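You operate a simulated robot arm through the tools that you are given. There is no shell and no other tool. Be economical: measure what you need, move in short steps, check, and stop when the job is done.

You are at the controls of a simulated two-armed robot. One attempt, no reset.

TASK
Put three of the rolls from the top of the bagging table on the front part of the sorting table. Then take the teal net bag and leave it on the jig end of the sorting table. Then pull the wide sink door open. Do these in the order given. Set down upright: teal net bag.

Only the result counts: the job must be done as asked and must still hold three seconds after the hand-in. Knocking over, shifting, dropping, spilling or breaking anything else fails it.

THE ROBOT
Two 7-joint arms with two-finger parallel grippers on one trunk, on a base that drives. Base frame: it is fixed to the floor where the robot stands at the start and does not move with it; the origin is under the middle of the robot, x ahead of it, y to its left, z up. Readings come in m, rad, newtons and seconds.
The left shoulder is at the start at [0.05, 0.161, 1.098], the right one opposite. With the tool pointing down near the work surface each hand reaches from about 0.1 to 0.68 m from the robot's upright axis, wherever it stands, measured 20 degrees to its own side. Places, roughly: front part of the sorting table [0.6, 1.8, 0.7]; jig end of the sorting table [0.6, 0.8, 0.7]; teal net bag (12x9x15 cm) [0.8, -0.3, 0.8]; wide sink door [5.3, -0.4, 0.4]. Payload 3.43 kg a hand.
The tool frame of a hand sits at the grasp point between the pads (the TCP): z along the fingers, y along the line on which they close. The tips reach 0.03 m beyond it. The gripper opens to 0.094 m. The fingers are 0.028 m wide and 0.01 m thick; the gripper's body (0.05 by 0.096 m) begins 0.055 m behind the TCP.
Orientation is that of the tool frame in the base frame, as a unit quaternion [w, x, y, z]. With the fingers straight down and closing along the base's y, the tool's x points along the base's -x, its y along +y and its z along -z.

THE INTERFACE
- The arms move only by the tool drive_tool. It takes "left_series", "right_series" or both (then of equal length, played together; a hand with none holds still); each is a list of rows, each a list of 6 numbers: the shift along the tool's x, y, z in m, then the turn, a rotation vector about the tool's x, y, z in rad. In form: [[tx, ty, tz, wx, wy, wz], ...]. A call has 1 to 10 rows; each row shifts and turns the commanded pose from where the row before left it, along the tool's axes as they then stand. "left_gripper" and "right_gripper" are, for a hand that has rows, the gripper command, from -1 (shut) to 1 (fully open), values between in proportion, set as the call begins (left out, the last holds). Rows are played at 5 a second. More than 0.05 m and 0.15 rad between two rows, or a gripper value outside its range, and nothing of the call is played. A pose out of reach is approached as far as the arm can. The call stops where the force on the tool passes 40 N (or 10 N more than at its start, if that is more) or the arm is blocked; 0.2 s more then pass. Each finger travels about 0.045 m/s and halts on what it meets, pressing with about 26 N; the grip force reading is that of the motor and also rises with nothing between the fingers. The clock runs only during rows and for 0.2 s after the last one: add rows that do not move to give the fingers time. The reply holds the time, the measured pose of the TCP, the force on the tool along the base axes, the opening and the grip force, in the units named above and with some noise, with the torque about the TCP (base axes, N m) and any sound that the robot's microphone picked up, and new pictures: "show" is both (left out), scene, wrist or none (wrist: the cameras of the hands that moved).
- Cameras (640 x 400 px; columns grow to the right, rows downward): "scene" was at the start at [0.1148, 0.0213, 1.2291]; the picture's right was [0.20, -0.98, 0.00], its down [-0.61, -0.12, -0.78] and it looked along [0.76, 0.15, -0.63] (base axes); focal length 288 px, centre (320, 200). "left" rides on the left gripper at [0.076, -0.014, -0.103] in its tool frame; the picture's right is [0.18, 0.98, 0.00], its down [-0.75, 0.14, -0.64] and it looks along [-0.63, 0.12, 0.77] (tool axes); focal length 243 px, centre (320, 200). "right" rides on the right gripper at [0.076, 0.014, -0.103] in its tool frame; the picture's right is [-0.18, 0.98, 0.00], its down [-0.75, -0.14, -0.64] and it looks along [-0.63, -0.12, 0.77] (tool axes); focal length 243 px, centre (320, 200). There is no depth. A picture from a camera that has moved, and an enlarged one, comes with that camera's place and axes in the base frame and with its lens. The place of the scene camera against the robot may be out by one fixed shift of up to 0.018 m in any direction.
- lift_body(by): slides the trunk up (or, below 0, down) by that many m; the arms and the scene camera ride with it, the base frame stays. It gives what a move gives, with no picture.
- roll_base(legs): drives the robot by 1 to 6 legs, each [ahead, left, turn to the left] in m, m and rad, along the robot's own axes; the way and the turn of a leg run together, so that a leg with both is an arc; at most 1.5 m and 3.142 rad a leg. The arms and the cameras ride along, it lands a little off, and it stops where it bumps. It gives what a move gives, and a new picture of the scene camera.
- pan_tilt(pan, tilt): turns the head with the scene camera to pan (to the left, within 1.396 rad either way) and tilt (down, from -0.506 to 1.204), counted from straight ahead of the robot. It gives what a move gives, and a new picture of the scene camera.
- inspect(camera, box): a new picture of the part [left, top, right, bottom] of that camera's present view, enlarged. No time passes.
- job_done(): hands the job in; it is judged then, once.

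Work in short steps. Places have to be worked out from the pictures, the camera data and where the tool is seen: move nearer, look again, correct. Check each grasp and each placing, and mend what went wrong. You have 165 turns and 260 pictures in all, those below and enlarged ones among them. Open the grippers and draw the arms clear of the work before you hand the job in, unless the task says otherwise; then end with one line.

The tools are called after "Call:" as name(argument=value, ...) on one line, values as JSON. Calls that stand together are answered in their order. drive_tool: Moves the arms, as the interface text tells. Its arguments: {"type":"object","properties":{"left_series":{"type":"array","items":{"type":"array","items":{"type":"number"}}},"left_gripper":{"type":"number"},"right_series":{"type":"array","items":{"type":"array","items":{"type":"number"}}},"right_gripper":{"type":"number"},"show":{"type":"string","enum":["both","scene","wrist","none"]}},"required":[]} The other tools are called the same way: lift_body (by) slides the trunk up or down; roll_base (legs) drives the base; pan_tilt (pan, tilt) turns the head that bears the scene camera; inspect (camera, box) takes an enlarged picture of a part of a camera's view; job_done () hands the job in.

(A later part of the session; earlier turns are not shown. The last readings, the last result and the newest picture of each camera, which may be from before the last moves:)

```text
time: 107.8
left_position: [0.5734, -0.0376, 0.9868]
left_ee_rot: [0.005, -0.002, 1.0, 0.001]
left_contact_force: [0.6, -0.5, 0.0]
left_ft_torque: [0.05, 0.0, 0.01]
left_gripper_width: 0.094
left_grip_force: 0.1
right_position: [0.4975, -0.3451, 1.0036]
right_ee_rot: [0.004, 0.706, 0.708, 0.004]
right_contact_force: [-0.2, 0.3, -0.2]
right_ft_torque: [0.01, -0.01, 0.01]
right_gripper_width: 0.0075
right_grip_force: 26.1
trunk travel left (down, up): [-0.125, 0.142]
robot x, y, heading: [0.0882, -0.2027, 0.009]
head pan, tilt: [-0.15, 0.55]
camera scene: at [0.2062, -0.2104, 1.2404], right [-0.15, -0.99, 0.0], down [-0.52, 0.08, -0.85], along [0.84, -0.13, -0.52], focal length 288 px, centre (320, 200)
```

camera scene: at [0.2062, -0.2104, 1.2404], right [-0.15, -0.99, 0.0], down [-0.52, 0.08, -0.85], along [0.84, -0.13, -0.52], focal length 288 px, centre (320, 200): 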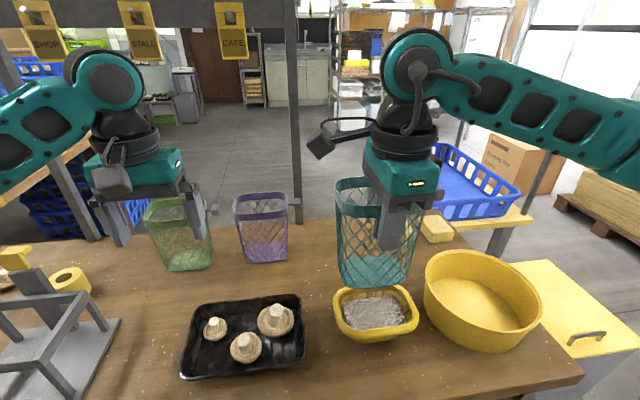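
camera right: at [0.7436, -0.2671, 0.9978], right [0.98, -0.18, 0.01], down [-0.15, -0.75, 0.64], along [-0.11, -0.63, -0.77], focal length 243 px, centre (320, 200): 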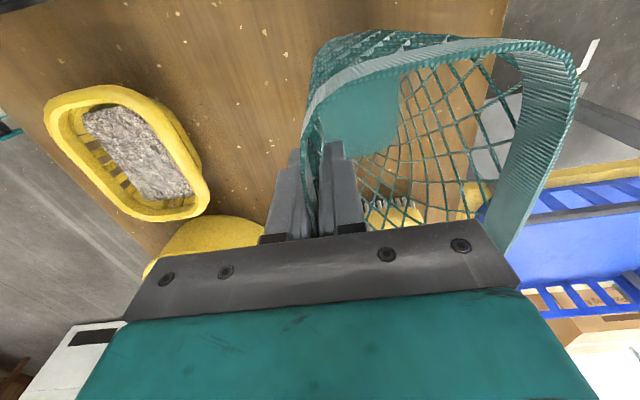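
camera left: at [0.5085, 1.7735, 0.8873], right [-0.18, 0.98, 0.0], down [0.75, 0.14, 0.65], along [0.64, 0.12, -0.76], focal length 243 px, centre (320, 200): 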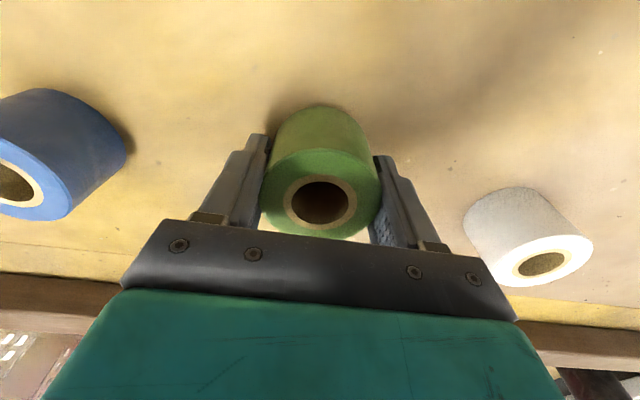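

The bag is secure. I back off and drive left to y≈1.0, staying off the tables.

Call:
roll_base(legs=[[-0.38, 0, -0.004], [0, 1.2, 0]])

Call:
drive_tool(right_series=[[0, 0, 0, 0, 0, -0.149], [0, 0, 0, 0, 0, -0.149], [0, 0, 0, 0, 0, -0.149], [0, 0, 0, 0, 0, -0.149], [0, 0, 0, 0, 0, -0.149], [0, 0, 0, 0, 0, -0.149], [0, 0, 0, 0, 0, -0.149], [0, 0, 0, 0, 0, -0.149], [0, 0, 0, 0, 0, -0.149], [0, 0, 0, 0, 0, -0.149]], show="none")

Call:
pan_tilt(pan=-0.1, tilt=0.6)

```text
time: 115.9
left_position: [0.2087, 1.1727, 0.9866]
left_ee_rot: [0.006, 0.008, 1.0, 0.0]
left_contact_force: [0.0, 0.1, 0.5]
left_ft_torque: [0.01, -0.03, -0.01]
left_gripper_width: 0.094
left_grip_force: 0.0
right_position: [0.1295, 0.8671, 1.0029]
right_ee_rot: [0.004, 0.712, 0.702, 0.002]
right_contact_force: [1.0, 0.1, -0.2]
right_ft_torque: [0.02, 0.01, 0.0]
right_gripper_width: 0.0075
right_grip_force: 25.7
trunk travel left (down, up): [-0.125, 0.142]
robot x, y, heading: [-0.2778, 1.0176, -0.016]
head pan, tilt: [-0.15, 0.55]
camera scene: at [-0.1608, 1.0072, 1.2403], right [-0.16, -0.99, 0.0], down [-0.52, 0.09, -0.85], along [0.84, -0.14, -0.52], focal length 288 px, centre (320, 200)
```

scene: 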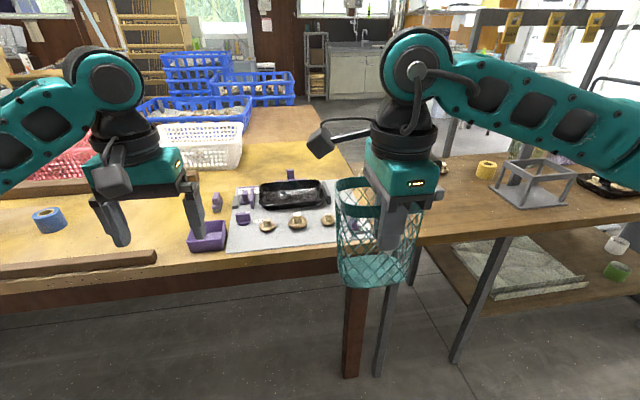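

```text
time: 118.1
left_position: [0.2098, 1.174, 0.9864]
left_ee_rot: [0.005, 0.008, 1.0, 0.001]
left_contact_force: [1.0, -0.2, -0.1]
left_ft_torque: [-0.02, -0.02, 0.02]
left_gripper_width: 0.0937
left_grip_force: 0.2
right_position: [0.1294, 0.8682, 1.0041]
right_ee_rot: [0.006, 0.045, 0.999, -0.001]
right_contact_force: [-0.4, -0.3, -0.7]
right_ft_torque: [0.0, -0.03, 0.02]
right_gripper_width: 0.0079
right_grip_force: 26.3
trunk travel left (down, up): [-0.125, 0.142]
robot x, y, heading: [-0.2794, 1.0206, -0.016]
head pan, tilt: [-0.15, 0.55]
```

```text
time: 118.8
left_position: [0.2094, 1.1729, 0.9861]
left_ee_rot: [0.005, 0.008, 1.0, 0.0]
left_contact_force: [-0.6, 0.3, -0.4]
left_ft_torque: [0.01, -0.02, -0.01]
left_gripper_width: 0.0941
left_grip_force: 0.1
right_position: [0.129, 0.8678, 1.0027]
right_ee_rot: [0.005, 0.047, 0.999, 0.0]
right_contact_force: [-0.2, 0.4, -0.7]
right_ft_torque: [-0.05, 0.02, -0.01]
right_gripper_width: 0.0076
right_grip_force: 25.8
trunk travel left (down, up): [-0.125, 0.142]
robot x, y, heading: [-0.279, 1.0203, -0.015]
head pan, tilt: [-0.099, 0.6]
camera scene: at [-0.1616, 1.0117, 1.2358], right [-0.11, -0.99, 0.0], down [-0.56, 0.06, -0.83], along [0.82, -0.09, -0.56], focal length 288 px, centre (320, 200)
```

scene: 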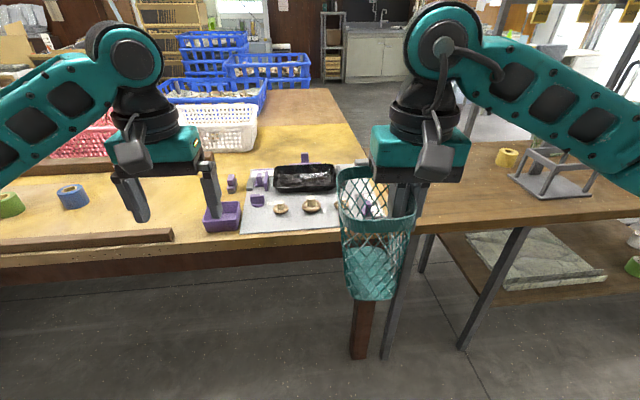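

The hand is almost back to the default turn, with the bag now extending toward +y. I finish the turn, shift right to bring the hand to y≈0.745, and drive in.

Call:
drive_tool(right_series=[[0, 0, 0, 0, 0, -0.046], [0, 0, 0, 0, 0, -0.046]], show="none")

Call:
roll_base(legs=[[0, -0.12, 0.015], [0.33, 0, 0]])

```text
time: 119.4
left_position: [0.209, 1.1736, 0.9855]
left_ee_rot: [0.005, 0.008, 1.0, 0.0]
left_contact_force: [0.2, 0.0, -0.4]
left_ft_torque: [0.01, 0.02, 0.0]
left_gripper_width: 0.0943
left_grip_force: 0.0
right_position: [0.1288, 0.8677, 1.004]
right_ee_rot: [0.005, 0.001, 1.0, 0.0]
right_contact_force: [-0.3, 0.1, -0.6]
right_ft_torque: [-0.01, 0.02, 0.0]
right_gripper_width: 0.0075
right_grip_force: 26.0
trunk travel left (down, up): [-0.125, 0.142]
robot x, y, heading: [-0.2806, 1.0206, -0.015]
head pan, tilt: [-0.099, 0.6]
```

```text
time: 122.4
left_position: [0.5359, 1.0598, 0.9853]
left_ee_rot: [0.005, -0.001, 1.0, -0.001]
left_contact_force: [-0.7, 0.2, 0.0]
left_ft_torque: [0.01, 0.02, 0.03]
left_gripper_width: 0.094
left_grip_force: 0.1
right_position: [0.4609, 0.7526, 1.004]
right_ee_rot: [0.004, -0.008, 1.0, 0.001]
right_contact_force: [-0.1, 0.4, -0.8]
right_ft_torque: [-0.02, 0.05, 0.06]
right_gripper_width: 0.0072
right_grip_force: 26.0
trunk travel left (down, up): [-0.125, 0.142]
robot x, y, heading: [0.0484, 0.897, 0.004]
head pan, tilt: [-0.099, 0.6]
camera scene: at [0.1685, 0.8925, 1.2357], right [-0.1, -1.0, 0.0], down [-0.56, 0.06, -0.82], along [0.82, -0.08, -0.57], focal length 288 px, centre (320, 200)
```

scene: 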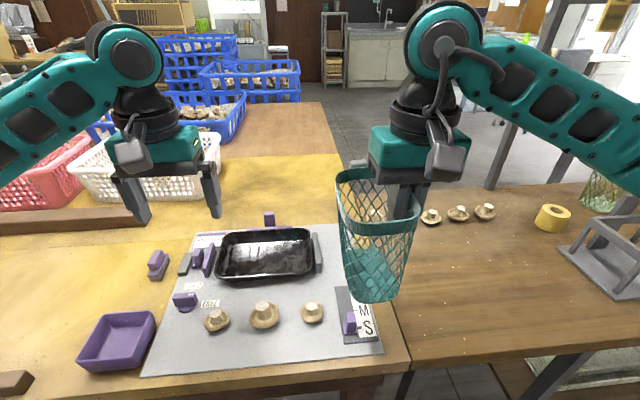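

Spot: between the bracket (y≈0.845) and table end (y≈0.716). I bring the hand to (0.65,0.742) and lower to 0.90 for a check.

Call:
drive_tool(right_series=[[-0.038, -0.002, 0, 0, 0, 0.016], [-0.038, -0.002, 0, 0, 0, 0], [-0.038, -0.002, 0, 0, 0, 0], [-0.038, -0.002, 0, 0, 0, 0], [-0.038, -0.002, 0, 0, 0, 0], [0, 0, 0.035, 0, 0, 0], [0, 0, 0.035, 0, 0, 0], [0, 0, 0.03, 0, 0, 0], [0, 0, 0, 0, 0, 0]], show="both")

Call:
inspect(camera="scene", box=[240, 130, 440, 330])

```text
time: 124.4
left_position: [0.5359, 1.0601, 0.9861]
left_ee_rot: [0.005, -0.001, 1.0, -0.001]
left_contact_force: [0.2, 0.4, 0.6]
left_ft_torque: [-0.02, -0.03, -0.02]
left_gripper_width: 0.094
left_grip_force: 0.0
right_position: [0.6516, 0.7442, 0.9056]
right_ee_rot: [0.006, 0.001, 1.0, 0.0]
right_contact_force: [0.3, 0.0, -0.4]
right_ft_torque: [-0.01, 0.02, 0.0]
right_gripper_width: 0.0075
right_grip_force: 26.1
trunk travel left (down, up): [-0.125, 0.142]
robot x, y, heading: [0.0479, 0.8981, -0.002]
head pan, tilt: [-0.099, 0.6]
camera scene: at [0.1682, 0.8925, 1.2358], right [-0.1, -1.0, 0.0], down [-0.56, 0.06, -0.83], along [0.82, -0.08, -0.56], focal length 288 px, centre (320, 200)
camera right: at [0.576, 0.7588, 1.0077], right [0.19, 0.98, 0.0], down [0.75, -0.14, 0.65], along [0.64, -0.12, -0.76], focal length 243 px, centre (320, 200)
```

scene: 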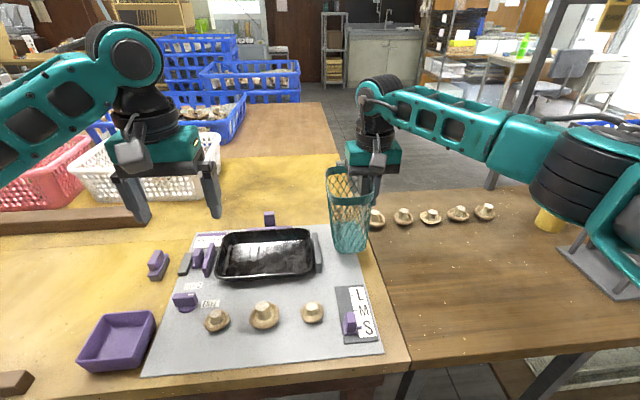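
right: 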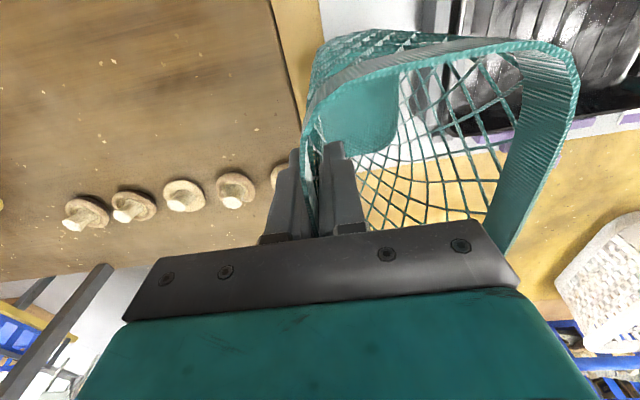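

```text
2.00 times, centred on (340, 230) of scene
camera zoom: at [0.1682, 0.8925, 1.2358], right [-0.1, -1.0, 0.0], down [-0.56, 0.06, -0.83], along [0.82, -0.08, -0.56], focal length 575 px, centre (280, 140)
```

zoom: 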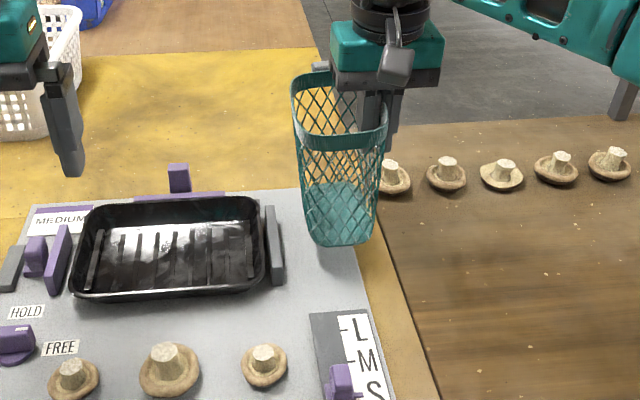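

The bag hangs over the free spot (bottom y≈0.745–0.815). I nudge 6 mm to +y and lower slowly toward contact (~0.856).

Call:
drive_tool(right_series=[[0, 0.006, 0.01, 0, 0, 0], [0, 0, 0.01, 0, 0, 0], [0, 0, 0.01, 0, 0, 0], [0, 0, 0.005, 0, 0, 0], [0, 0, 0.005, 0, 0, 0], [0, 0, 0, 0, 0, 0]], show="none")

Call:
inspect(camera="scene", box=[240, 130, 440, 330])

```text
time: 125.8
left_position: [0.5364, 1.0598, 0.9851]
left_ee_rot: [0.005, 0.0, 1.0, 0.0]
left_contact_force: [-1.1, 0.6, 0.3]
left_ft_torque: [0.04, -0.01, -0.02]
left_gripper_width: 0.0941
left_grip_force: 0.1
right_position: [0.6538, 0.7497, 0.8657]
right_ee_rot: [0.006, 0.001, 1.0, 0.0]
right_contact_force: [0.3, 0.6, -1.3]
right_ft_torque: [0.02, -0.01, 0.0]
right_gripper_width: 0.0077
right_grip_force: 25.8
trunk travel left (down, up): [-0.125, 0.142]
robot x, y, heading: [0.0475, 0.8933, 0.0]
head pan, tilt: [-0.099, 0.6]
```

```text
2.00 times, centred on (340, 230) of scene
camera zoom: at [0.1682, 0.8925, 1.2358], right [-0.1, -1.0, 0.0], down [-0.56, 0.06, -0.83], along [0.82, -0.08, -0.56], focal length 575 px, centre (280, 140)
```

zoom: 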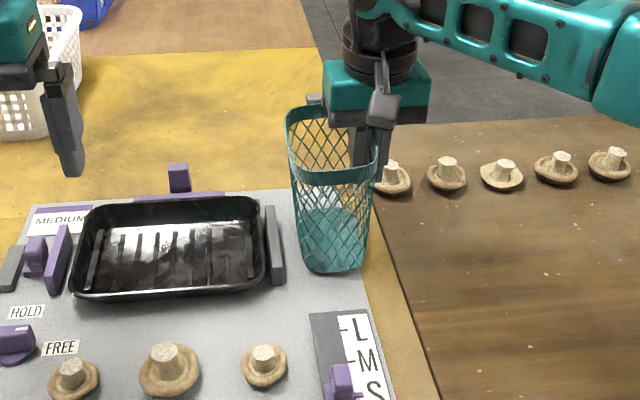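

Good fit between the bracket and mat edge. I lower in 3–4 mm steps to contact.

Call:
drive_tool(right_series=[[0, 0, 0.004, 0, 0, 0], [0, 0, 0.004, 0, 0, 0], [0, 0, 0.003, 0, 0, 0], [0, 0, 0, 0, 0, 0]], show="none")

```text
time: 126.8
left_position: [0.534, 1.059, 0.988]
left_ee_rot: [0.008, -0.002, 1.0, 0.0]
left_contact_force: [0.1, 0.4, 0.1]
left_ft_torque: [0.0, -0.01, 0.01]
left_gripper_width: 0.0939
left_grip_force: 0.1
right_position: [0.6532, 0.7477, 0.8613]
right_ee_rot: [0.01, 0.003, 1.0, 0.0]
right_contact_force: [5.2, -10.5, 30.3]
right_ft_torque: [1.04, 0.41, -0.01]
right_gripper_width: 0.0079
right_grip_force: 26.7
trunk travel left (down, up): [-0.125, 0.142]
robot x, y, heading: [0.0475, 0.898, 0.003]
head pan, tilt: [-0.099, 0.6]
```

Contact at z 0.861 (30 N). I ease up 5 mm and check.

Call:
drive_tool(right_series=[[0, 0, -0.005, 0, 0, 0], [0, 0, 0, 0, 0, 0]], show="none")

Call:
drive_tool(right_series=[[0, 0, 0, 0, 0, 0], [0, 0, 0, 0, 0, 0], [0, 0, 0, 0, 0, 0], [0, 0, 0, 0, 0, 0], [0, 0, 0, 0, 0, 0]], right_gripper=0.2, show="both")

```text
time: 127.4
left_position: [0.5352, 1.0593, 0.986]
left_ee_rot: [0.006, -0.001, 1.0, 0.0]
left_contact_force: [-0.3, -0.8, 0.2]
left_ft_torque: [-0.01, 0.0, 0.0]
left_gripper_width: 0.094
left_grip_force: 0.0
right_position: [0.6524, 0.7493, 0.8612]
right_ee_rot: [0.007, 0.001, 1.0, 0.0]
right_contact_force: [4.4, -4.3, 14.2]
right_ft_torque: [0.59, -0.8, -0.36]
right_gripper_width: 0.0078
right_grip_force: 26.3
trunk travel left (down, up): [-0.125, 0.142]
robot x, y, heading: [0.0487, 0.8974, 0.006]
head pan, tilt: [-0.099, 0.6]
```

```text
time: 128.6
left_position: [0.5356, 1.0602, 0.987]
left_ee_rot: [0.005, -0.001, 1.0, 0.0]
left_contact_force: [0.0, -0.6, -0.8]
left_ft_torque: [-0.02, 0.0, 0.01]
left_gripper_width: 0.0941
left_grip_force: 0.0
right_position: [0.6524, 0.7492, 0.8607]
right_ee_rot: [0.006, 0.001, 1.0, 0.0]
right_contact_force: [0.3, -0.7, 0.3]
right_ft_torque: [0.0, 0.0, 0.0]
right_gripper_width: 0.0563
right_grip_force: 0.0
trunk travel left (down, up): [-0.125, 0.142]
robot x, y, heading: [0.0484, 0.8954, 0.002]
head pan, tilt: [-0.099, 0.6]
camera scene: at [0.1681, 0.8925, 1.2358], right [-0.1, -1.0, 0.0], down [-0.56, 0.06, -0.83], along [0.82, -0.08, -0.56], focal length 288 px, centre (320, 200)
camera right: at [0.5768, 0.764, 0.9613], right [0.19, 0.98, 0.0], down [0.75, -0.14, 0.65], along [0.64, -0.12, -0.76], focal length 243 px, centre (320, 200)
```

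scene: 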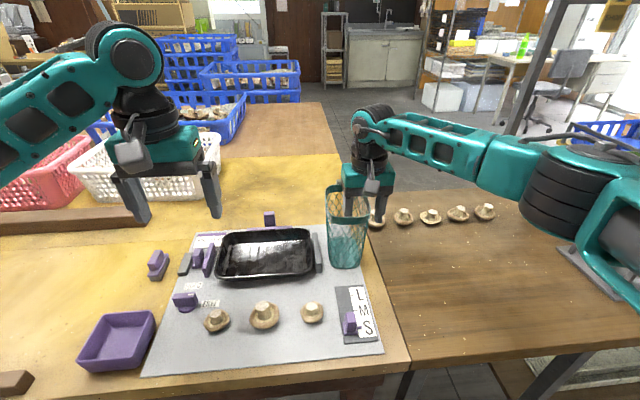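
right: 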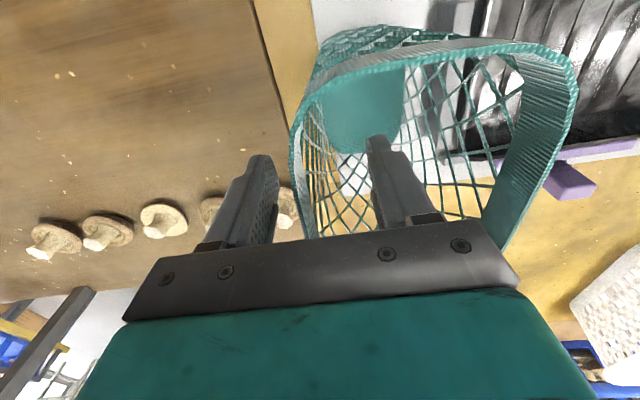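

The bag stands free with neither finger touching. I rise straight up and draw back.

Call:
drive_tool(right_series=[[0, 0, -0.02, 0, 0, 0], [0, 0, -0.03, 0, 0, 0], [0, 0, -0.04, 0, 0, 0], [0, 0, -0.04, 0, 0, 0], [0.04, 0, -0.01, 0, 0, 0], [0.04, 0, 0, 0, 0, 0], [0.04, 0, 0, 0, 0, 0], [0.04, 0, 0, 0, 0, 0]], show="scene")

Call:
inspect(camera="scene", box=[240, 130, 440, 330])

```text
time: 130.4
left_position: [0.5366, 1.0601, 0.9859]
left_ee_rot: [0.006, 0.0, 1.0, 0.0]
left_contact_force: [0.6, -0.5, 0.6]
left_ft_torque: [0.0, -0.05, -0.02]
left_gripper_width: 0.0942
left_grip_force: 0.1
right_position: [0.4899, 0.7444, 0.9961]
right_ee_rot: [0.006, 0.002, 1.0, 0.0]
right_contact_force: [-0.4, -0.7, 0.7]
right_ft_torque: [0.01, 0.02, 0.03]
right_gripper_width: 0.0563
right_grip_force: 0.0
trunk travel left (down, up): [-0.125, 0.142]
robot x, y, heading: [0.0476, 0.8921, 0.005]
head pan, tilt: [-0.099, 0.6]
camera scene: at [0.1679, 0.8924, 1.2359], right [-0.1, -1.0, 0.0], down [-0.56, 0.06, -0.83], along [0.82, -0.08, -0.56], focal length 288 px, centre (320, 200)
```

scene: 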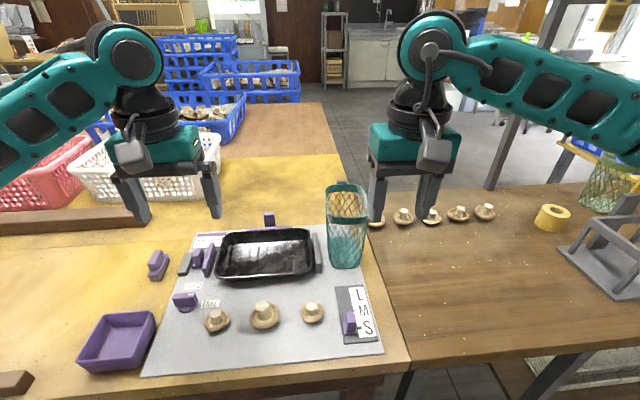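

```text
2.00 times, centred on (340, 230) of scene
camera zoom: at [0.1679, 0.8924, 1.2359], right [-0.1, -1.0, 0.0], down [-0.56, 0.06, -0.83], along [0.82, -0.08, -0.56], focal length 575 px, centre (280, 140)
```

zoom: 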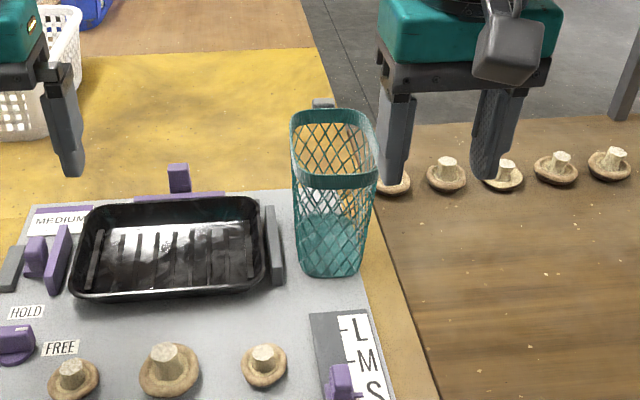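

The bag stands upright on the jig end. Now for the sink door: I back off, drive right beyond the bagging table's end, and look for a way around.

Call:
roll_base(legs=[[-0.4, 0, 0], [0, -1.4, 0], [0, -0.7, 0]])

Call:
pan_tilt(pan=-0.4, tilt=0.4)

```text
time: 143.0
left_position: [0.1146, -1.0805, 0.9851]
left_ee_rot: [0.005, 0.014, 1.0, 0.0]
left_contact_force: [0.8, -0.2, -0.4]
left_ft_torque: [0.0, -0.01, -0.01]
left_gripper_width: 0.094
left_grip_force: 0.0
right_position: [0.0613, -1.3949, 0.9974]
right_ee_rot: [0.006, 0.014, 1.0, 0.0]
right_contact_force: [0.2, -0.7, 0.1]
right_ft_torque: [-0.02, -0.03, 0.02]
right_gripper_width: 0.0562
right_grip_force: 0.2
trunk travel left (down, up): [-0.125, 0.142]
robot x, y, heading: [-0.3752, -1.2296, -0.028]
head pan, tilt: [-0.099, 0.6]
camera scene: at [-0.257, -1.2382, 1.2358], right [-0.13, -0.99, 0.0], down [-0.56, 0.07, -0.83], along [0.82, -0.1, -0.56], focal length 288 px, centre (320, 200)
```

scene: 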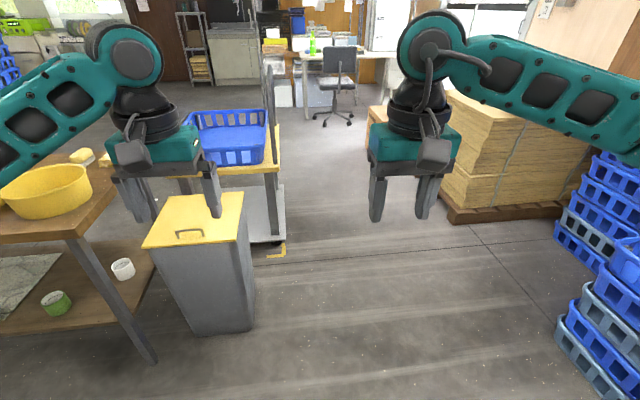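

```text
time: 143.8
left_position: [0.1147, -1.0816, 0.9863]
left_ee_rot: [0.005, 0.012, 1.0, 0.0]
left_contact_force: [-0.7, -0.7, 0.0]
left_ft_torque: [0.02, 0.01, -0.01]
left_gripper_width: 0.094
left_grip_force: 0.1
right_position: [0.0619, -1.3942, 0.9957]
right_ee_rot: [0.006, 0.015, 1.0, 0.0]
right_contact_force: [-0.2, 0.5, 0.2]
right_ft_torque: [0.01, -0.01, 0.0]
right_gripper_width: 0.0565
right_grip_force: 0.1
trunk travel left (down, up): [-0.125, 0.142]
robot x, y, heading: [-0.375, -1.2288, -0.028]
head pan, tilt: [-0.4, 0.4]
camera scene: at [-0.2603, -1.2651, 1.254], right [-0.41, -0.91, 0.0], down [-0.35, 0.16, -0.92], along [0.84, -0.38, -0.39], focal length 288 px, centre (320, 200)
```

scene: 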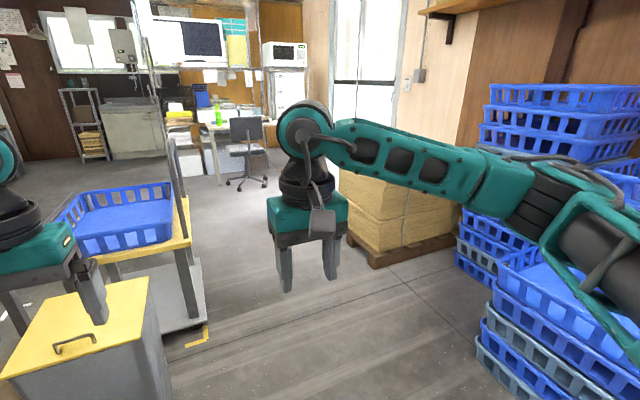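

The way between the cart (right edge y≈−1.2) and the pallet/box (y≲−2.1) is open at y≈−1.7. I take it in steps.

Call:
roll_base(legs=[[0, -0.45, 0.028], [1.1, 0, 0]])

Call:
pan_tilt(pan=0.15, tilt=0.45)

```text
time: 151.6
left_position: [1.1794, -1.4939, 0.9859]
left_ee_rot: [0.006, -0.007, 1.0, 0.001]
left_contact_force: [0.3, -1.0, 0.8]
left_ft_torque: [0.02, 0.04, 0.0]
left_gripper_width: 0.094
left_grip_force: 0.2
right_position: [1.1388, -1.8072, 0.9964]
right_ee_rot: [0.006, -0.005, 1.0, 0.001]
right_contact_force: [0.8, 0.9, 0.9]
right_ft_torque: [0.01, 0.01, 0.02]
right_gripper_width: 0.0564
right_grip_force: 0.0
trunk travel left (down, up): [-0.125, 0.142]
robot x, y, heading: [0.6943, -1.6618, 0.016]
head pan, tilt: [-0.4, 0.4]
camera scene: at [0.8119, -1.692, 1.254], right [-0.38, -0.93, 0.0], down [-0.36, 0.15, -0.92], along [0.85, -0.35, -0.39], focal length 288 px, centre (320, 200)
```

scene: 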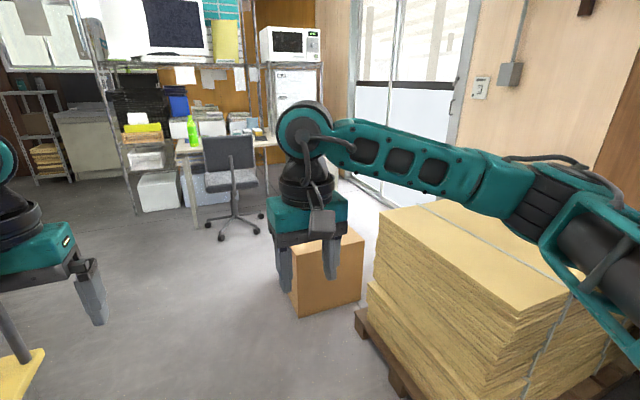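

```text
time: 152.6
left_position: [1.1796, -1.4927, 0.9857]
left_ee_rot: [0.005, -0.007, 1.0, 0.0]
left_contact_force: [-0.5, 1.0, -0.3]
left_ft_torque: [-0.04, 0.0, 0.01]
left_gripper_width: 0.0941
left_grip_force: 0.0
right_position: [1.1394, -1.8059, 0.9967]
right_ee_rot: [0.006, -0.006, 1.0, 0.0]
right_contact_force: [-0.4, -0.7, -0.1]
right_ft_torque: [0.01, -0.01, -0.02]
right_gripper_width: 0.0566
right_grip_force: 0.0
trunk travel left (down, up): [-0.125, 0.142]
robot x, y, heading: [0.6955, -1.6643, 0.016]
head pan, tilt: [0.15, 0.45]
camera scene: at [0.8166, -1.6423, 1.2494], right [0.16, -0.99, 0.0], down [-0.43, -0.07, -0.9], along [0.89, 0.15, -0.44], focal length 288 px, centre (320, 200)
```

scene: 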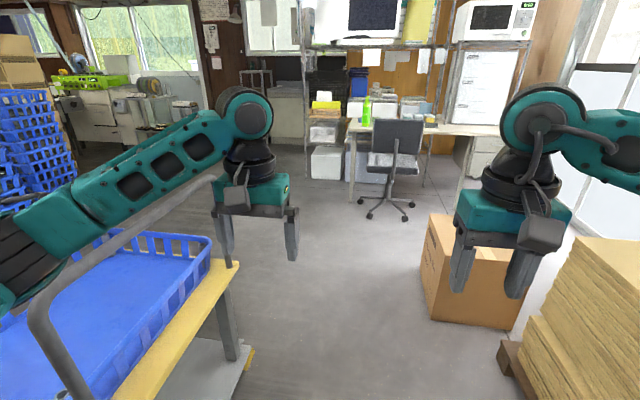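

The corridor is clear between the cart (y≈−1.18) and box (y≈−2.03). I go on ahead 1.6 m, edging slightly left.

Call:
roll_base(legs=[[1.3, 0.04, -0.016], [0.3, 0.03, 0]])

Call:
pan_tilt(pan=0.5, tilt=0.4)

```text
time: 160.8
left_position: [2.7786, -1.4109, 0.9862]
left_ee_rot: [0.006, -0.001, 1.0, 0.0]
left_contact_force: [-0.3, 0.3, -0.3]
left_ft_torque: [-0.01, 0.07, 0.01]
left_gripper_width: 0.0941
left_grip_force: 0.0
right_position: [2.734, -1.724, 0.9965]
right_ee_rot: [0.006, 0.0, 1.0, 0.0]
right_contact_force: [0.4, -0.2, 0.0]
right_ft_torque: [0.0, 0.01, 0.01]
right_gripper_width: 0.056
right_grip_force: 0.1
trunk travel left (down, up): [-0.125, 0.142]
robot x, y, heading: [2.2908, -1.577, 0.007]
head pan, tilt: [0.15, 0.45]
camera scene: at [2.4134, -1.556, 1.2493], right [0.15, -0.99, 0.0], down [-0.43, -0.07, -0.9], along [0.89, 0.14, -0.44], focal length 288 px, centre (320, 200)
```

scene: 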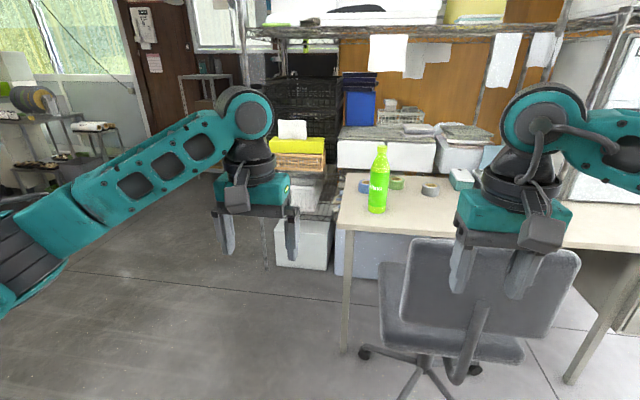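

```text
time: 161.6
left_position: [2.7781, -1.4101, 0.9858]
left_ee_rot: [0.005, -0.002, 1.0, 0.0]
left_contact_force: [0.1, -0.2, -0.3]
left_ft_torque: [0.02, 0.0, 0.0]
left_gripper_width: 0.0941
left_grip_force: 0.1
right_position: [2.7335, -1.7246, 0.9968]
right_ee_rot: [0.006, 0.0, 1.0, 0.0]
right_contact_force: [-0.9, -0.3, 0.5]
right_ft_torque: [0.03, 0.0, -0.01]
right_gripper_width: 0.0567
right_grip_force: 0.0
trunk travel left (down, up): [-0.125, 0.142]
robot x, y, heading: [2.2917, -1.572, -0.0]
head pan, tilt: [0.499, 0.4]
camera scene: at [2.4034, -1.5256, 1.254], right [0.48, -0.88, 0.0], down [-0.34, -0.19, -0.92], along [0.81, 0.44, -0.39], focal length 288 px, centre (320, 200)
```

scene: 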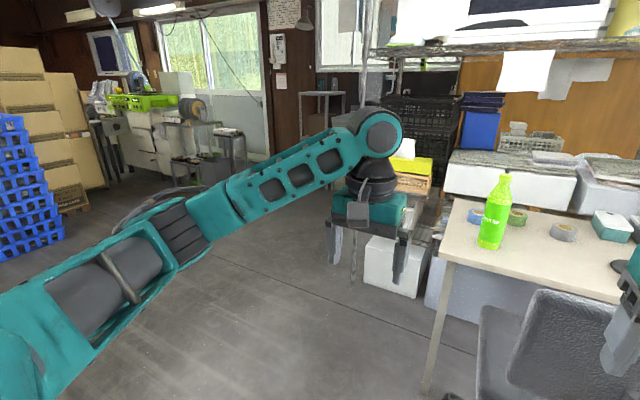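

Floor to the left is open. I go left 1.17 m to y≈−0.4, then look ahead at the sink.

Call:
roll_base(legs=[[0, 1.17, 0]])

Call:
pan_tilt(pan=0.0, tilt=0.35)

```text
time: 167.5
left_position: [2.7756, -0.2497, 0.9868]
left_ee_rot: [0.005, 0.0, 1.0, 0.0]
left_contact_force: [1.0, -0.5, -0.3]
left_ft_torque: [-0.01, 0.0, -0.05]
left_gripper_width: 0.0941
left_grip_force: 0.1
right_position: [2.7309, -0.5658, 0.9968]
right_ee_rot: [0.007, 0.002, 1.0, 0.0]
right_contact_force: [0.4, 0.1, 0.0]
right_ft_torque: [-0.02, 0.02, -0.03]
right_gripper_width: 0.0565
right_grip_force: 0.0
trunk travel left (down, up): [-0.125, 0.142]
robot x, y, heading: [2.2916, -0.4147, 0.002]
head pan, tilt: [0.499, 0.4]
camera scene: at [2.4014, -0.3638, 1.254], right [0.48, -0.88, 0.0], down [-0.34, -0.19, -0.92], along [0.81, 0.44, -0.39], focal length 288 px, centre (320, 200)
```

scene: 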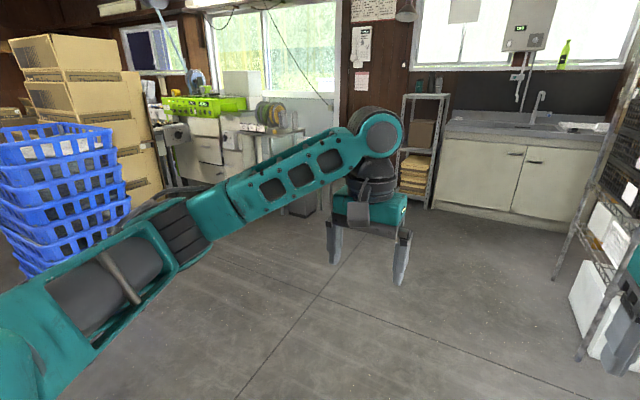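

```text
time: 168.4
left_position: [2.7763, -0.25, 0.9857]
left_ee_rot: [0.006, 0.0, 1.0, 0.0]
left_contact_force: [-0.6, -0.8, -0.3]
left_ft_torque: [-0.03, -0.02, 0.02]
left_gripper_width: 0.0941
left_grip_force: 0.0
right_position: [2.731, -0.5637, 0.995]
right_ee_rot: [0.006, 0.002, 1.0, 0.0]
right_contact_force: [1.1, 0.2, 0.1]
right_ft_torque: [-0.01, 0.01, 0.06]
right_gripper_width: 0.0565
right_grip_force: 0.0
trunk travel left (down, up): [-0.125, 0.142]
robot x, y, heading: [2.2881, -0.4127, 0.003]
head pan, tilt: [0.0, 0.351]
camera scene: at [2.4131, -0.4082, 1.2586], right [0.0, -1.0, 0.0], down [-0.34, 0.0, -0.94], along [0.94, 0.0, -0.34], focal length 288 px, centre (320, 200)
```

scene: 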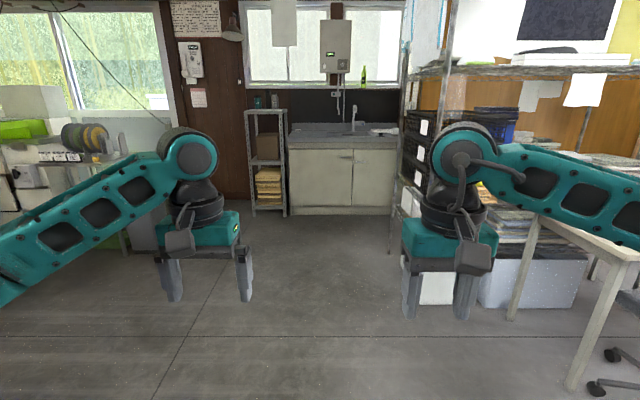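

The sink has a wide left door and a narrow right one; the wide door's pull is at its upper right (345,157). I drive 1.6 m ahead and look closer.

Call:
roll_base(legs=[[1.2, 0, 0], [0.4, 0, 0]])

Call:
pan_tilt(pan=0.0, tilt=0.5)

Call:
inspect(camera="scene", box=[240, 120, 440, 245])

```text
time: 176.8
left_position: [4.4048, -0.2637, 0.9866]
left_ee_rot: [0.005, 0.005, 1.0, 0.0]
left_contact_force: [-0.3, -0.5, -0.7]
left_ft_torque: [0.02, 0.03, -0.04]
left_gripper_width: 0.094
left_grip_force: 0.0
right_position: [4.3578, -0.5753, 0.9963]
right_ee_rot: [0.005, 0.007, 1.0, 0.0]
right_contact_force: [0.3, 0.0, -1.0]
right_ft_torque: [0.0, -0.01, 0.02]
right_gripper_width: 0.0562
right_grip_force: 0.1
trunk travel left (down, up): [-0.125, 0.142]
robot x, y, heading: [3.9184, -0.4212, -0.011]
head pan, tilt: [0.0, 0.351]
camera scene: at [4.0418, -0.4174, 1.2585], right [-0.01, -1.0, 0.0], down [-0.34, 0.0, -0.94], along [0.94, -0.01, -0.34], focal length 288 px, centre (320, 200)
```

scene: 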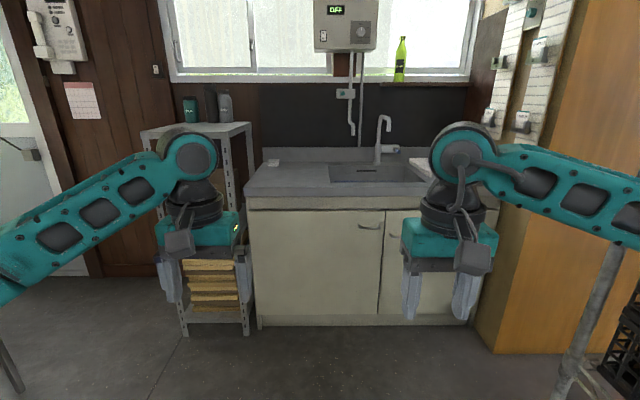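

```text
time: 177.4
left_position: [4.4058, -0.2624, 0.9872]
left_ee_rot: [0.006, 0.005, 1.0, 0.0]
left_contact_force: [-0.4, 0.3, 0.6]
left_ft_torque: [0.0, 0.0, -0.02]
left_gripper_width: 0.0939
left_grip_force: 0.0
right_position: [4.3582, -0.5767, 0.996]
right_ee_rot: [0.006, 0.006, 1.0, 0.0]
right_contact_force: [-0.7, -0.5, 0.3]
right_ft_torque: [0.04, 0.0, 0.0]
right_gripper_width: 0.0563
right_grip_force: 0.1
trunk travel left (down, up): [-0.125, 0.142]
robot x, y, heading: [3.9173, -0.4183, -0.011]
head pan, tilt: [0.0, 0.499]
camera scene: at [4.0394, -0.4174, 1.2449], right [-0.01, -1.0, 0.0], down [-0.48, 0.0, -0.88], along [0.88, -0.01, -0.48], focal length 288 px, centre (320, 200)
```

scene: 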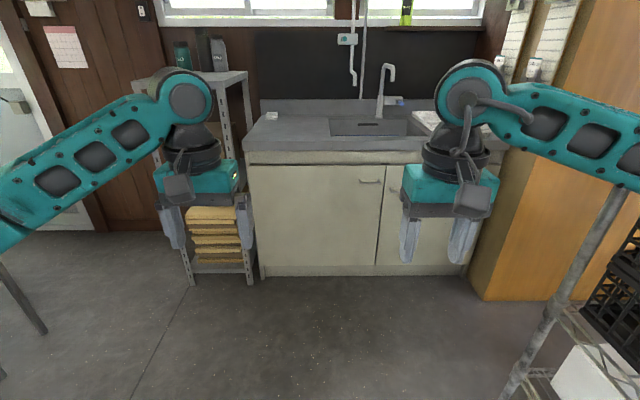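

```text
3.20 times, centred on (340, 182) of scene
camera zoom: at [4.0394, -0.4174, 1.2449], right [-0.01, -1.0, 0.0], down [-0.48, 0.0, -0.88], along [0.88, -0.01, -0.48], focal length 920 px, centre (256, 256)
```

zoom: 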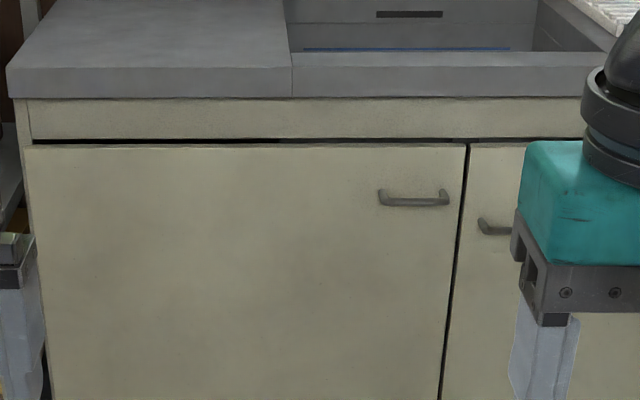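

The handle is a horizontal bar near (5.28,−0.67,0.65), hinge on the left. I'll grip it with the right hand pointing ahead. First I reach forward a bit, then pitch the tool to horizontal.

Call:
drive_tool(right_series=[[-0.04, 0, 0.03, 0, 0, 0], [-0.04, 0, 0.03, 0, 0, 0], [-0.04, 0, 0.03, 0, 0, 0], [0, 0, 0, 0, -0.1495, 0], [0, 0, 0, 0, -0.1495, 0], [0, 0, 0, 0, -0.1495, 0], [0, 0, 0, 0, -0.1495, 0], [0, 0, 0, 0, -0.1495, 0], [0, 0, 0, 0, -0.1495, 0], [0, 0, 0, 0, -0.1495, 0]], show="none")

Call:
drive_tool(right_series=[[0, 0, 0, 0, -0.1495, 0], [0, 0, 0, 0, -0.1495, 0], [0, 0, 0, 0, -0.1495, 0], [0, 0, 0, 0, -0.0758, 0], [0, 0, 0, 0, 0, 0]], show="both")

```text
time: 179.7
left_position: [4.4058, -0.2623, 0.9863]
left_ee_rot: [0.006, 0.005, 1.0, 0.0]
left_contact_force: [-0.1, 0.7, 0.0]
left_ft_torque: [-0.03, 0.02, 0.02]
left_gripper_width: 0.094
left_grip_force: 0.2
right_position: [4.4786, -0.5788, 0.9084]
right_ee_rot: [0.506, 0.006, 0.862, -0.004]
right_contact_force: [-1.0, 1.1, 0.0]
right_ft_torque: [0.0, -0.07, 0.02]
right_gripper_width: 0.0565
right_grip_force: 0.0
trunk travel left (down, up): [-0.125, 0.142]
robot x, y, heading: [3.9163, -0.4222, -0.009]
head pan, tilt: [0.0, 0.499]
```

```text
time: 180.8
left_position: [4.4058, -0.2625, 0.9869]
left_ee_rot: [0.007, 0.005, 1.0, 0.0]
left_contact_force: [0.4, -1.0, 0.0]
left_ft_torque: [0.0, 0.01, 0.02]
left_gripper_width: 0.0939
left_grip_force: 0.1
right_position: [4.4715, -0.5518, 0.9003]
right_ee_rot: [0.519, -0.004, 0.855, 0.017]
right_contact_force: [-0.2, -0.4, 0.5]
right_ft_torque: [0.0, 0.01, -0.01]
right_gripper_width: 0.0564
right_grip_force: 0.1
right hand out of reach, approached as far as the arm can: row 1, 2, 3, 4
trunk travel left (down, up): [-0.125, 0.142]
robot x, y, heading: [3.9145, -0.4204, -0.012]
head pan, tilt: [0.0, 0.499]
camera scene: at [4.0394, -0.4176, 1.2449], right [-0.01, -1.0, 0.0], down [-0.48, 0.01, -0.88], along [0.88, -0.01, -0.48], focal length 288 px, centre (320, 200)
camera right: at [4.3472, -0.541, 0.8797], right [0.06, 0.98, 0.19], down [-0.22, -0.17, 0.96], along [0.97, -0.1, 0.2], focal length 243 px, centre (320, 200)
```

scene: 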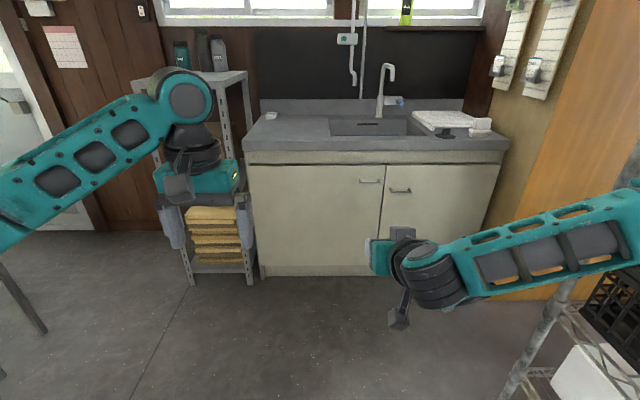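
right: 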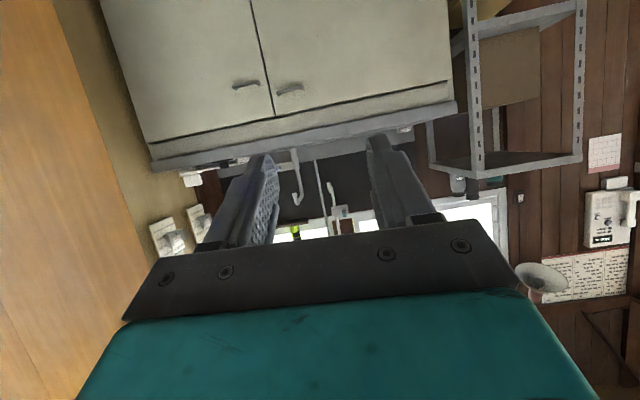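

Pitch stopped at about 62° here. I keep the horizontal command and move the hand lower and further out, where the wrist may reach it.

Call:
drive_tool(right_series=[[0.03, 0, 0.03, 0, 0, 0], [0.03, 0, 0.03, 0, 0, 0], [0.03, 0, 0.03, 0, 0, 0], [0.03, 0, 0.03, 0, 0, 0], [0.03, 0, 0.03, 0, 0, 0], [0, 0, 0, 0, 0, 0]], show="scene")

```text
time: 182.2
left_position: [4.4054, -0.2622, 0.9861]
left_ee_rot: [0.006, 0.006, 1.0, 0.0]
left_contact_force: [-0.2, -0.6, 0.0]
left_ft_torque: [0.02, 0.02, 0.01]
left_gripper_width: 0.094
left_grip_force: 0.0
right_position: [4.552, -0.5116, 0.7718]
right_ee_rot: [0.534, 0.008, 0.846, -0.008]
right_contact_force: [0.0, 0.0, -0.5]
right_ft_torque: [-0.01, -0.01, 0.0]
right_gripper_width: 0.0564
right_grip_force: 0.0
right hand out of reach, approached as far as the arm can: row 1, 2, 3, 4, 5
trunk travel left (down, up): [-0.125, 0.142]
robot x, y, heading: [3.9177, -0.423, -0.013]
head pan, tilt: [0.0, 0.499]
camera scene: at [4.0394, -0.4174, 1.2449], right [-0.01, -1.0, 0.0], down [-0.48, 0.0, -0.88], along [0.88, -0.01, -0.48], focal length 288 px, centre (320, 200)
```

scene: 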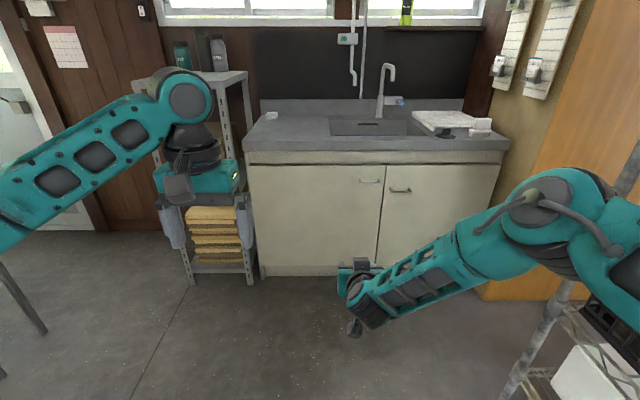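

A 60° pitch with the fingers closing nearly vertically will also do. I back the pitch to 60° and roll the hand +90° about its axis.

Call:
drive_tool(right_series=[[0, 0, 0, 0, 0.131, 0], [0, 0, 0, 0, 0.131, 0], [0, 0, 0, 0, 0.131, 0], [0, 0, 0, 0, 0.131, 0], [0, 0, 0, 0, 0, 0.149], [0, 0, 0, 0, 0, 0.149], [0, 0, 0, 0, 0, 0.149], [0, 0, 0, 0, 0, 0.149], [0, 0, 0, 0, 0, 0.149], [0, 0, 0, 0, 0, 0.149]], show="none")

Call:
drive_tool(right_series=[[0, 0, 0, 0, 0, 0.149], [0, 0, 0, 0, 0, 0.149], [0, 0, 0, 0, 0, 0.149], [0, 0, 0, 0, 0, 0.149], [0, 0, 0, 0, 0, 0.081], [0, 0, 0, 0, 0, 0]], show="both")

```text
time: 184.4
left_position: [4.4062, -0.2622, 0.9856]
left_ee_rot: [0.006, 0.005, 1.0, 0.0]
left_contact_force: [-0.1, -0.5, -1.4]
left_ft_torque: [-0.03, 0.01, 0.0]
left_gripper_width: 0.0939
left_grip_force: 0.2
right_position: [4.5538, -0.5129, 0.7745]
right_ee_rot: [0.272, 0.419, 0.857, 0.129]
right_contact_force: [0.1, -0.1, -0.6]
right_ft_torque: [-0.04, 0.0, 0.02]
right_gripper_width: 0.0564
right_grip_force: 0.0
trunk travel left (down, up): [-0.125, 0.142]
robot x, y, heading: [3.9202, -0.4234, -0.013]
head pan, tilt: [0.0, 0.499]
```

```text
time: 185.8
left_position: [4.4063, -0.263, 0.9868]
left_ee_rot: [0.006, 0.005, 1.0, 0.0]
left_contact_force: [-0.4, 0.5, -0.2]
left_ft_torque: [0.02, 0.03, 0.0]
left_gripper_width: 0.0938
left_grip_force: 0.2
right_position: [4.5537, -0.5136, 0.774]
right_ee_rot: [0.213, 0.68, 0.669, 0.211]
right_contact_force: [0.6, -0.9, -0.3]
right_ft_torque: [0.0, -0.01, 0.01]
right_gripper_width: 0.0564
right_grip_force: 0.1
trunk travel left (down, up): [-0.125, 0.142]
robot x, y, heading: [3.9168, -0.4226, -0.004]
head pan, tilt: [0.0, 0.499]
camera scene: at [4.0394, -0.4174, 1.2449], right [-0.01, -1.0, 0.0], down [-0.48, 0.0, -0.88], along [0.88, -0.01, -0.48], focal length 288 px, centre (320, 200)
camera right: at [4.5099, -0.4351, 0.865], right [0.8, -0.2, 0.56], down [-0.5, -0.75, 0.45], along [0.33, -0.64, -0.7], focal length 243 px, centre (320, 200)
```

scene: 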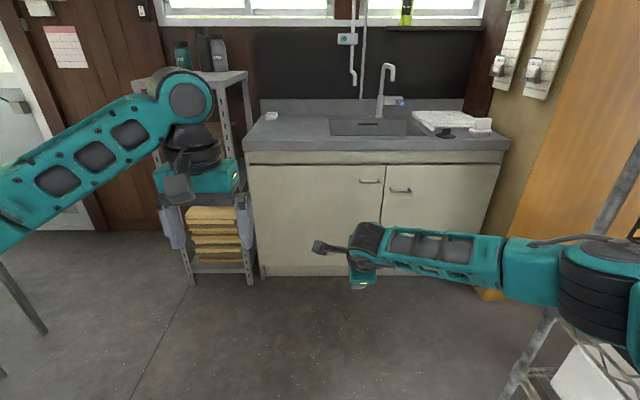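
right: 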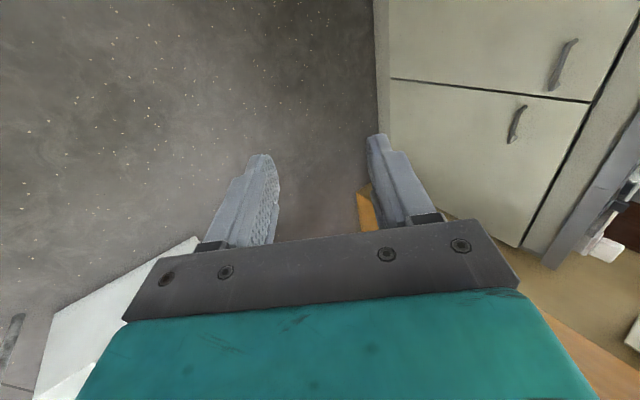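

Roll worked; pitch is now 35°. I pitch back up about the tool x axis to 60° and move the hand right, clear of the shelf post (y≈−1.14).

Call:
drive_tool(right_series=[[-0.02, 0, 0, -0.145, 0, 0], [-0.02, 0, 0, -0.145, 0, 0], [-0.02, 0, 0, -0.145, 0, 0], [-0.02, 0, 0, 0, 0, 0], [-0.02, 0, 0, 0, 0, 0], [0, 0, 0, -0.1, 0, 0], [0, 0, 0, -0.1, 0, 0], [0, 0, 0, 0, 0, 0]], show="both")

```text
time: 187.7
left_position: [4.4048, -0.2626, 0.9866]
left_ee_rot: [0.006, 0.005, 1.0, 0.0]
left_contact_force: [0.3, 0.5, -0.9]
left_ft_torque: [0.0, 0.0, 0.01]
left_gripper_width: 0.0941
left_grip_force: 0.0
right_position: [4.5598, -0.5929, 0.7956]
right_ee_rot: [0.341, 0.625, 0.617, 0.336]
right_contact_force: [-0.1, 0.5, -1.3]
right_ft_torque: [0.01, -0.02, 0.04]
right_gripper_width: 0.0565
right_grip_force: 0.0
right hand out of reach, approached as far as the arm can: row 3, 6, 7
trunk travel left (down, up): [-0.125, 0.142]
robot x, y, heading: [3.9166, -0.4226, -0.012]
head pan, tilt: [0.0, 0.499]
camera scene: at [4.0395, -0.4175, 1.2449], right [-0.01, -1.0, 0.0], down [-0.48, 0.01, -0.88], along [0.88, -0.01, -0.48], focal length 288 px, centre (320, 200)
camera right: at [4.4844, -0.5152, 0.863], right [0.53, -0.19, 0.83], down [-0.63, -0.74, 0.23], along [0.57, -0.64, -0.51], focal length 243 px, centre (320, 200)
```

scene: 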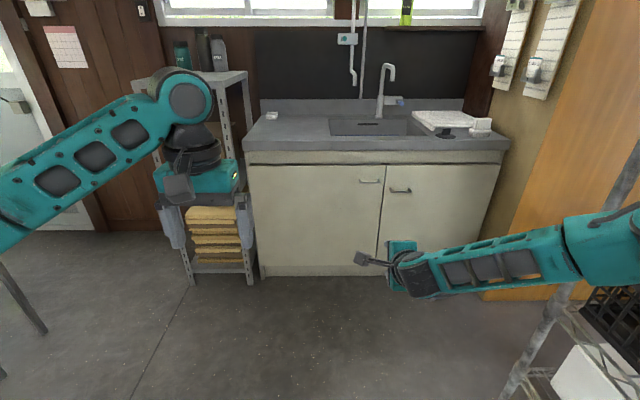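
right: 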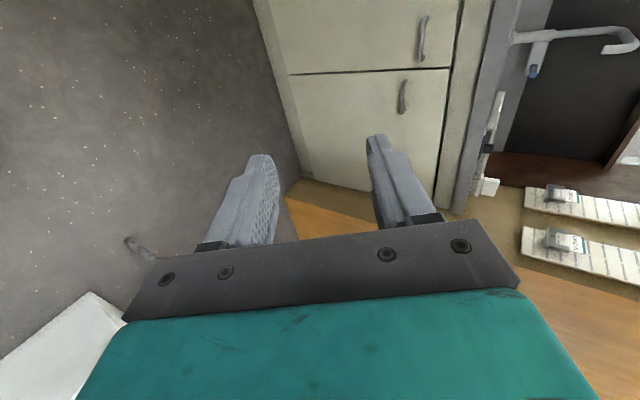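

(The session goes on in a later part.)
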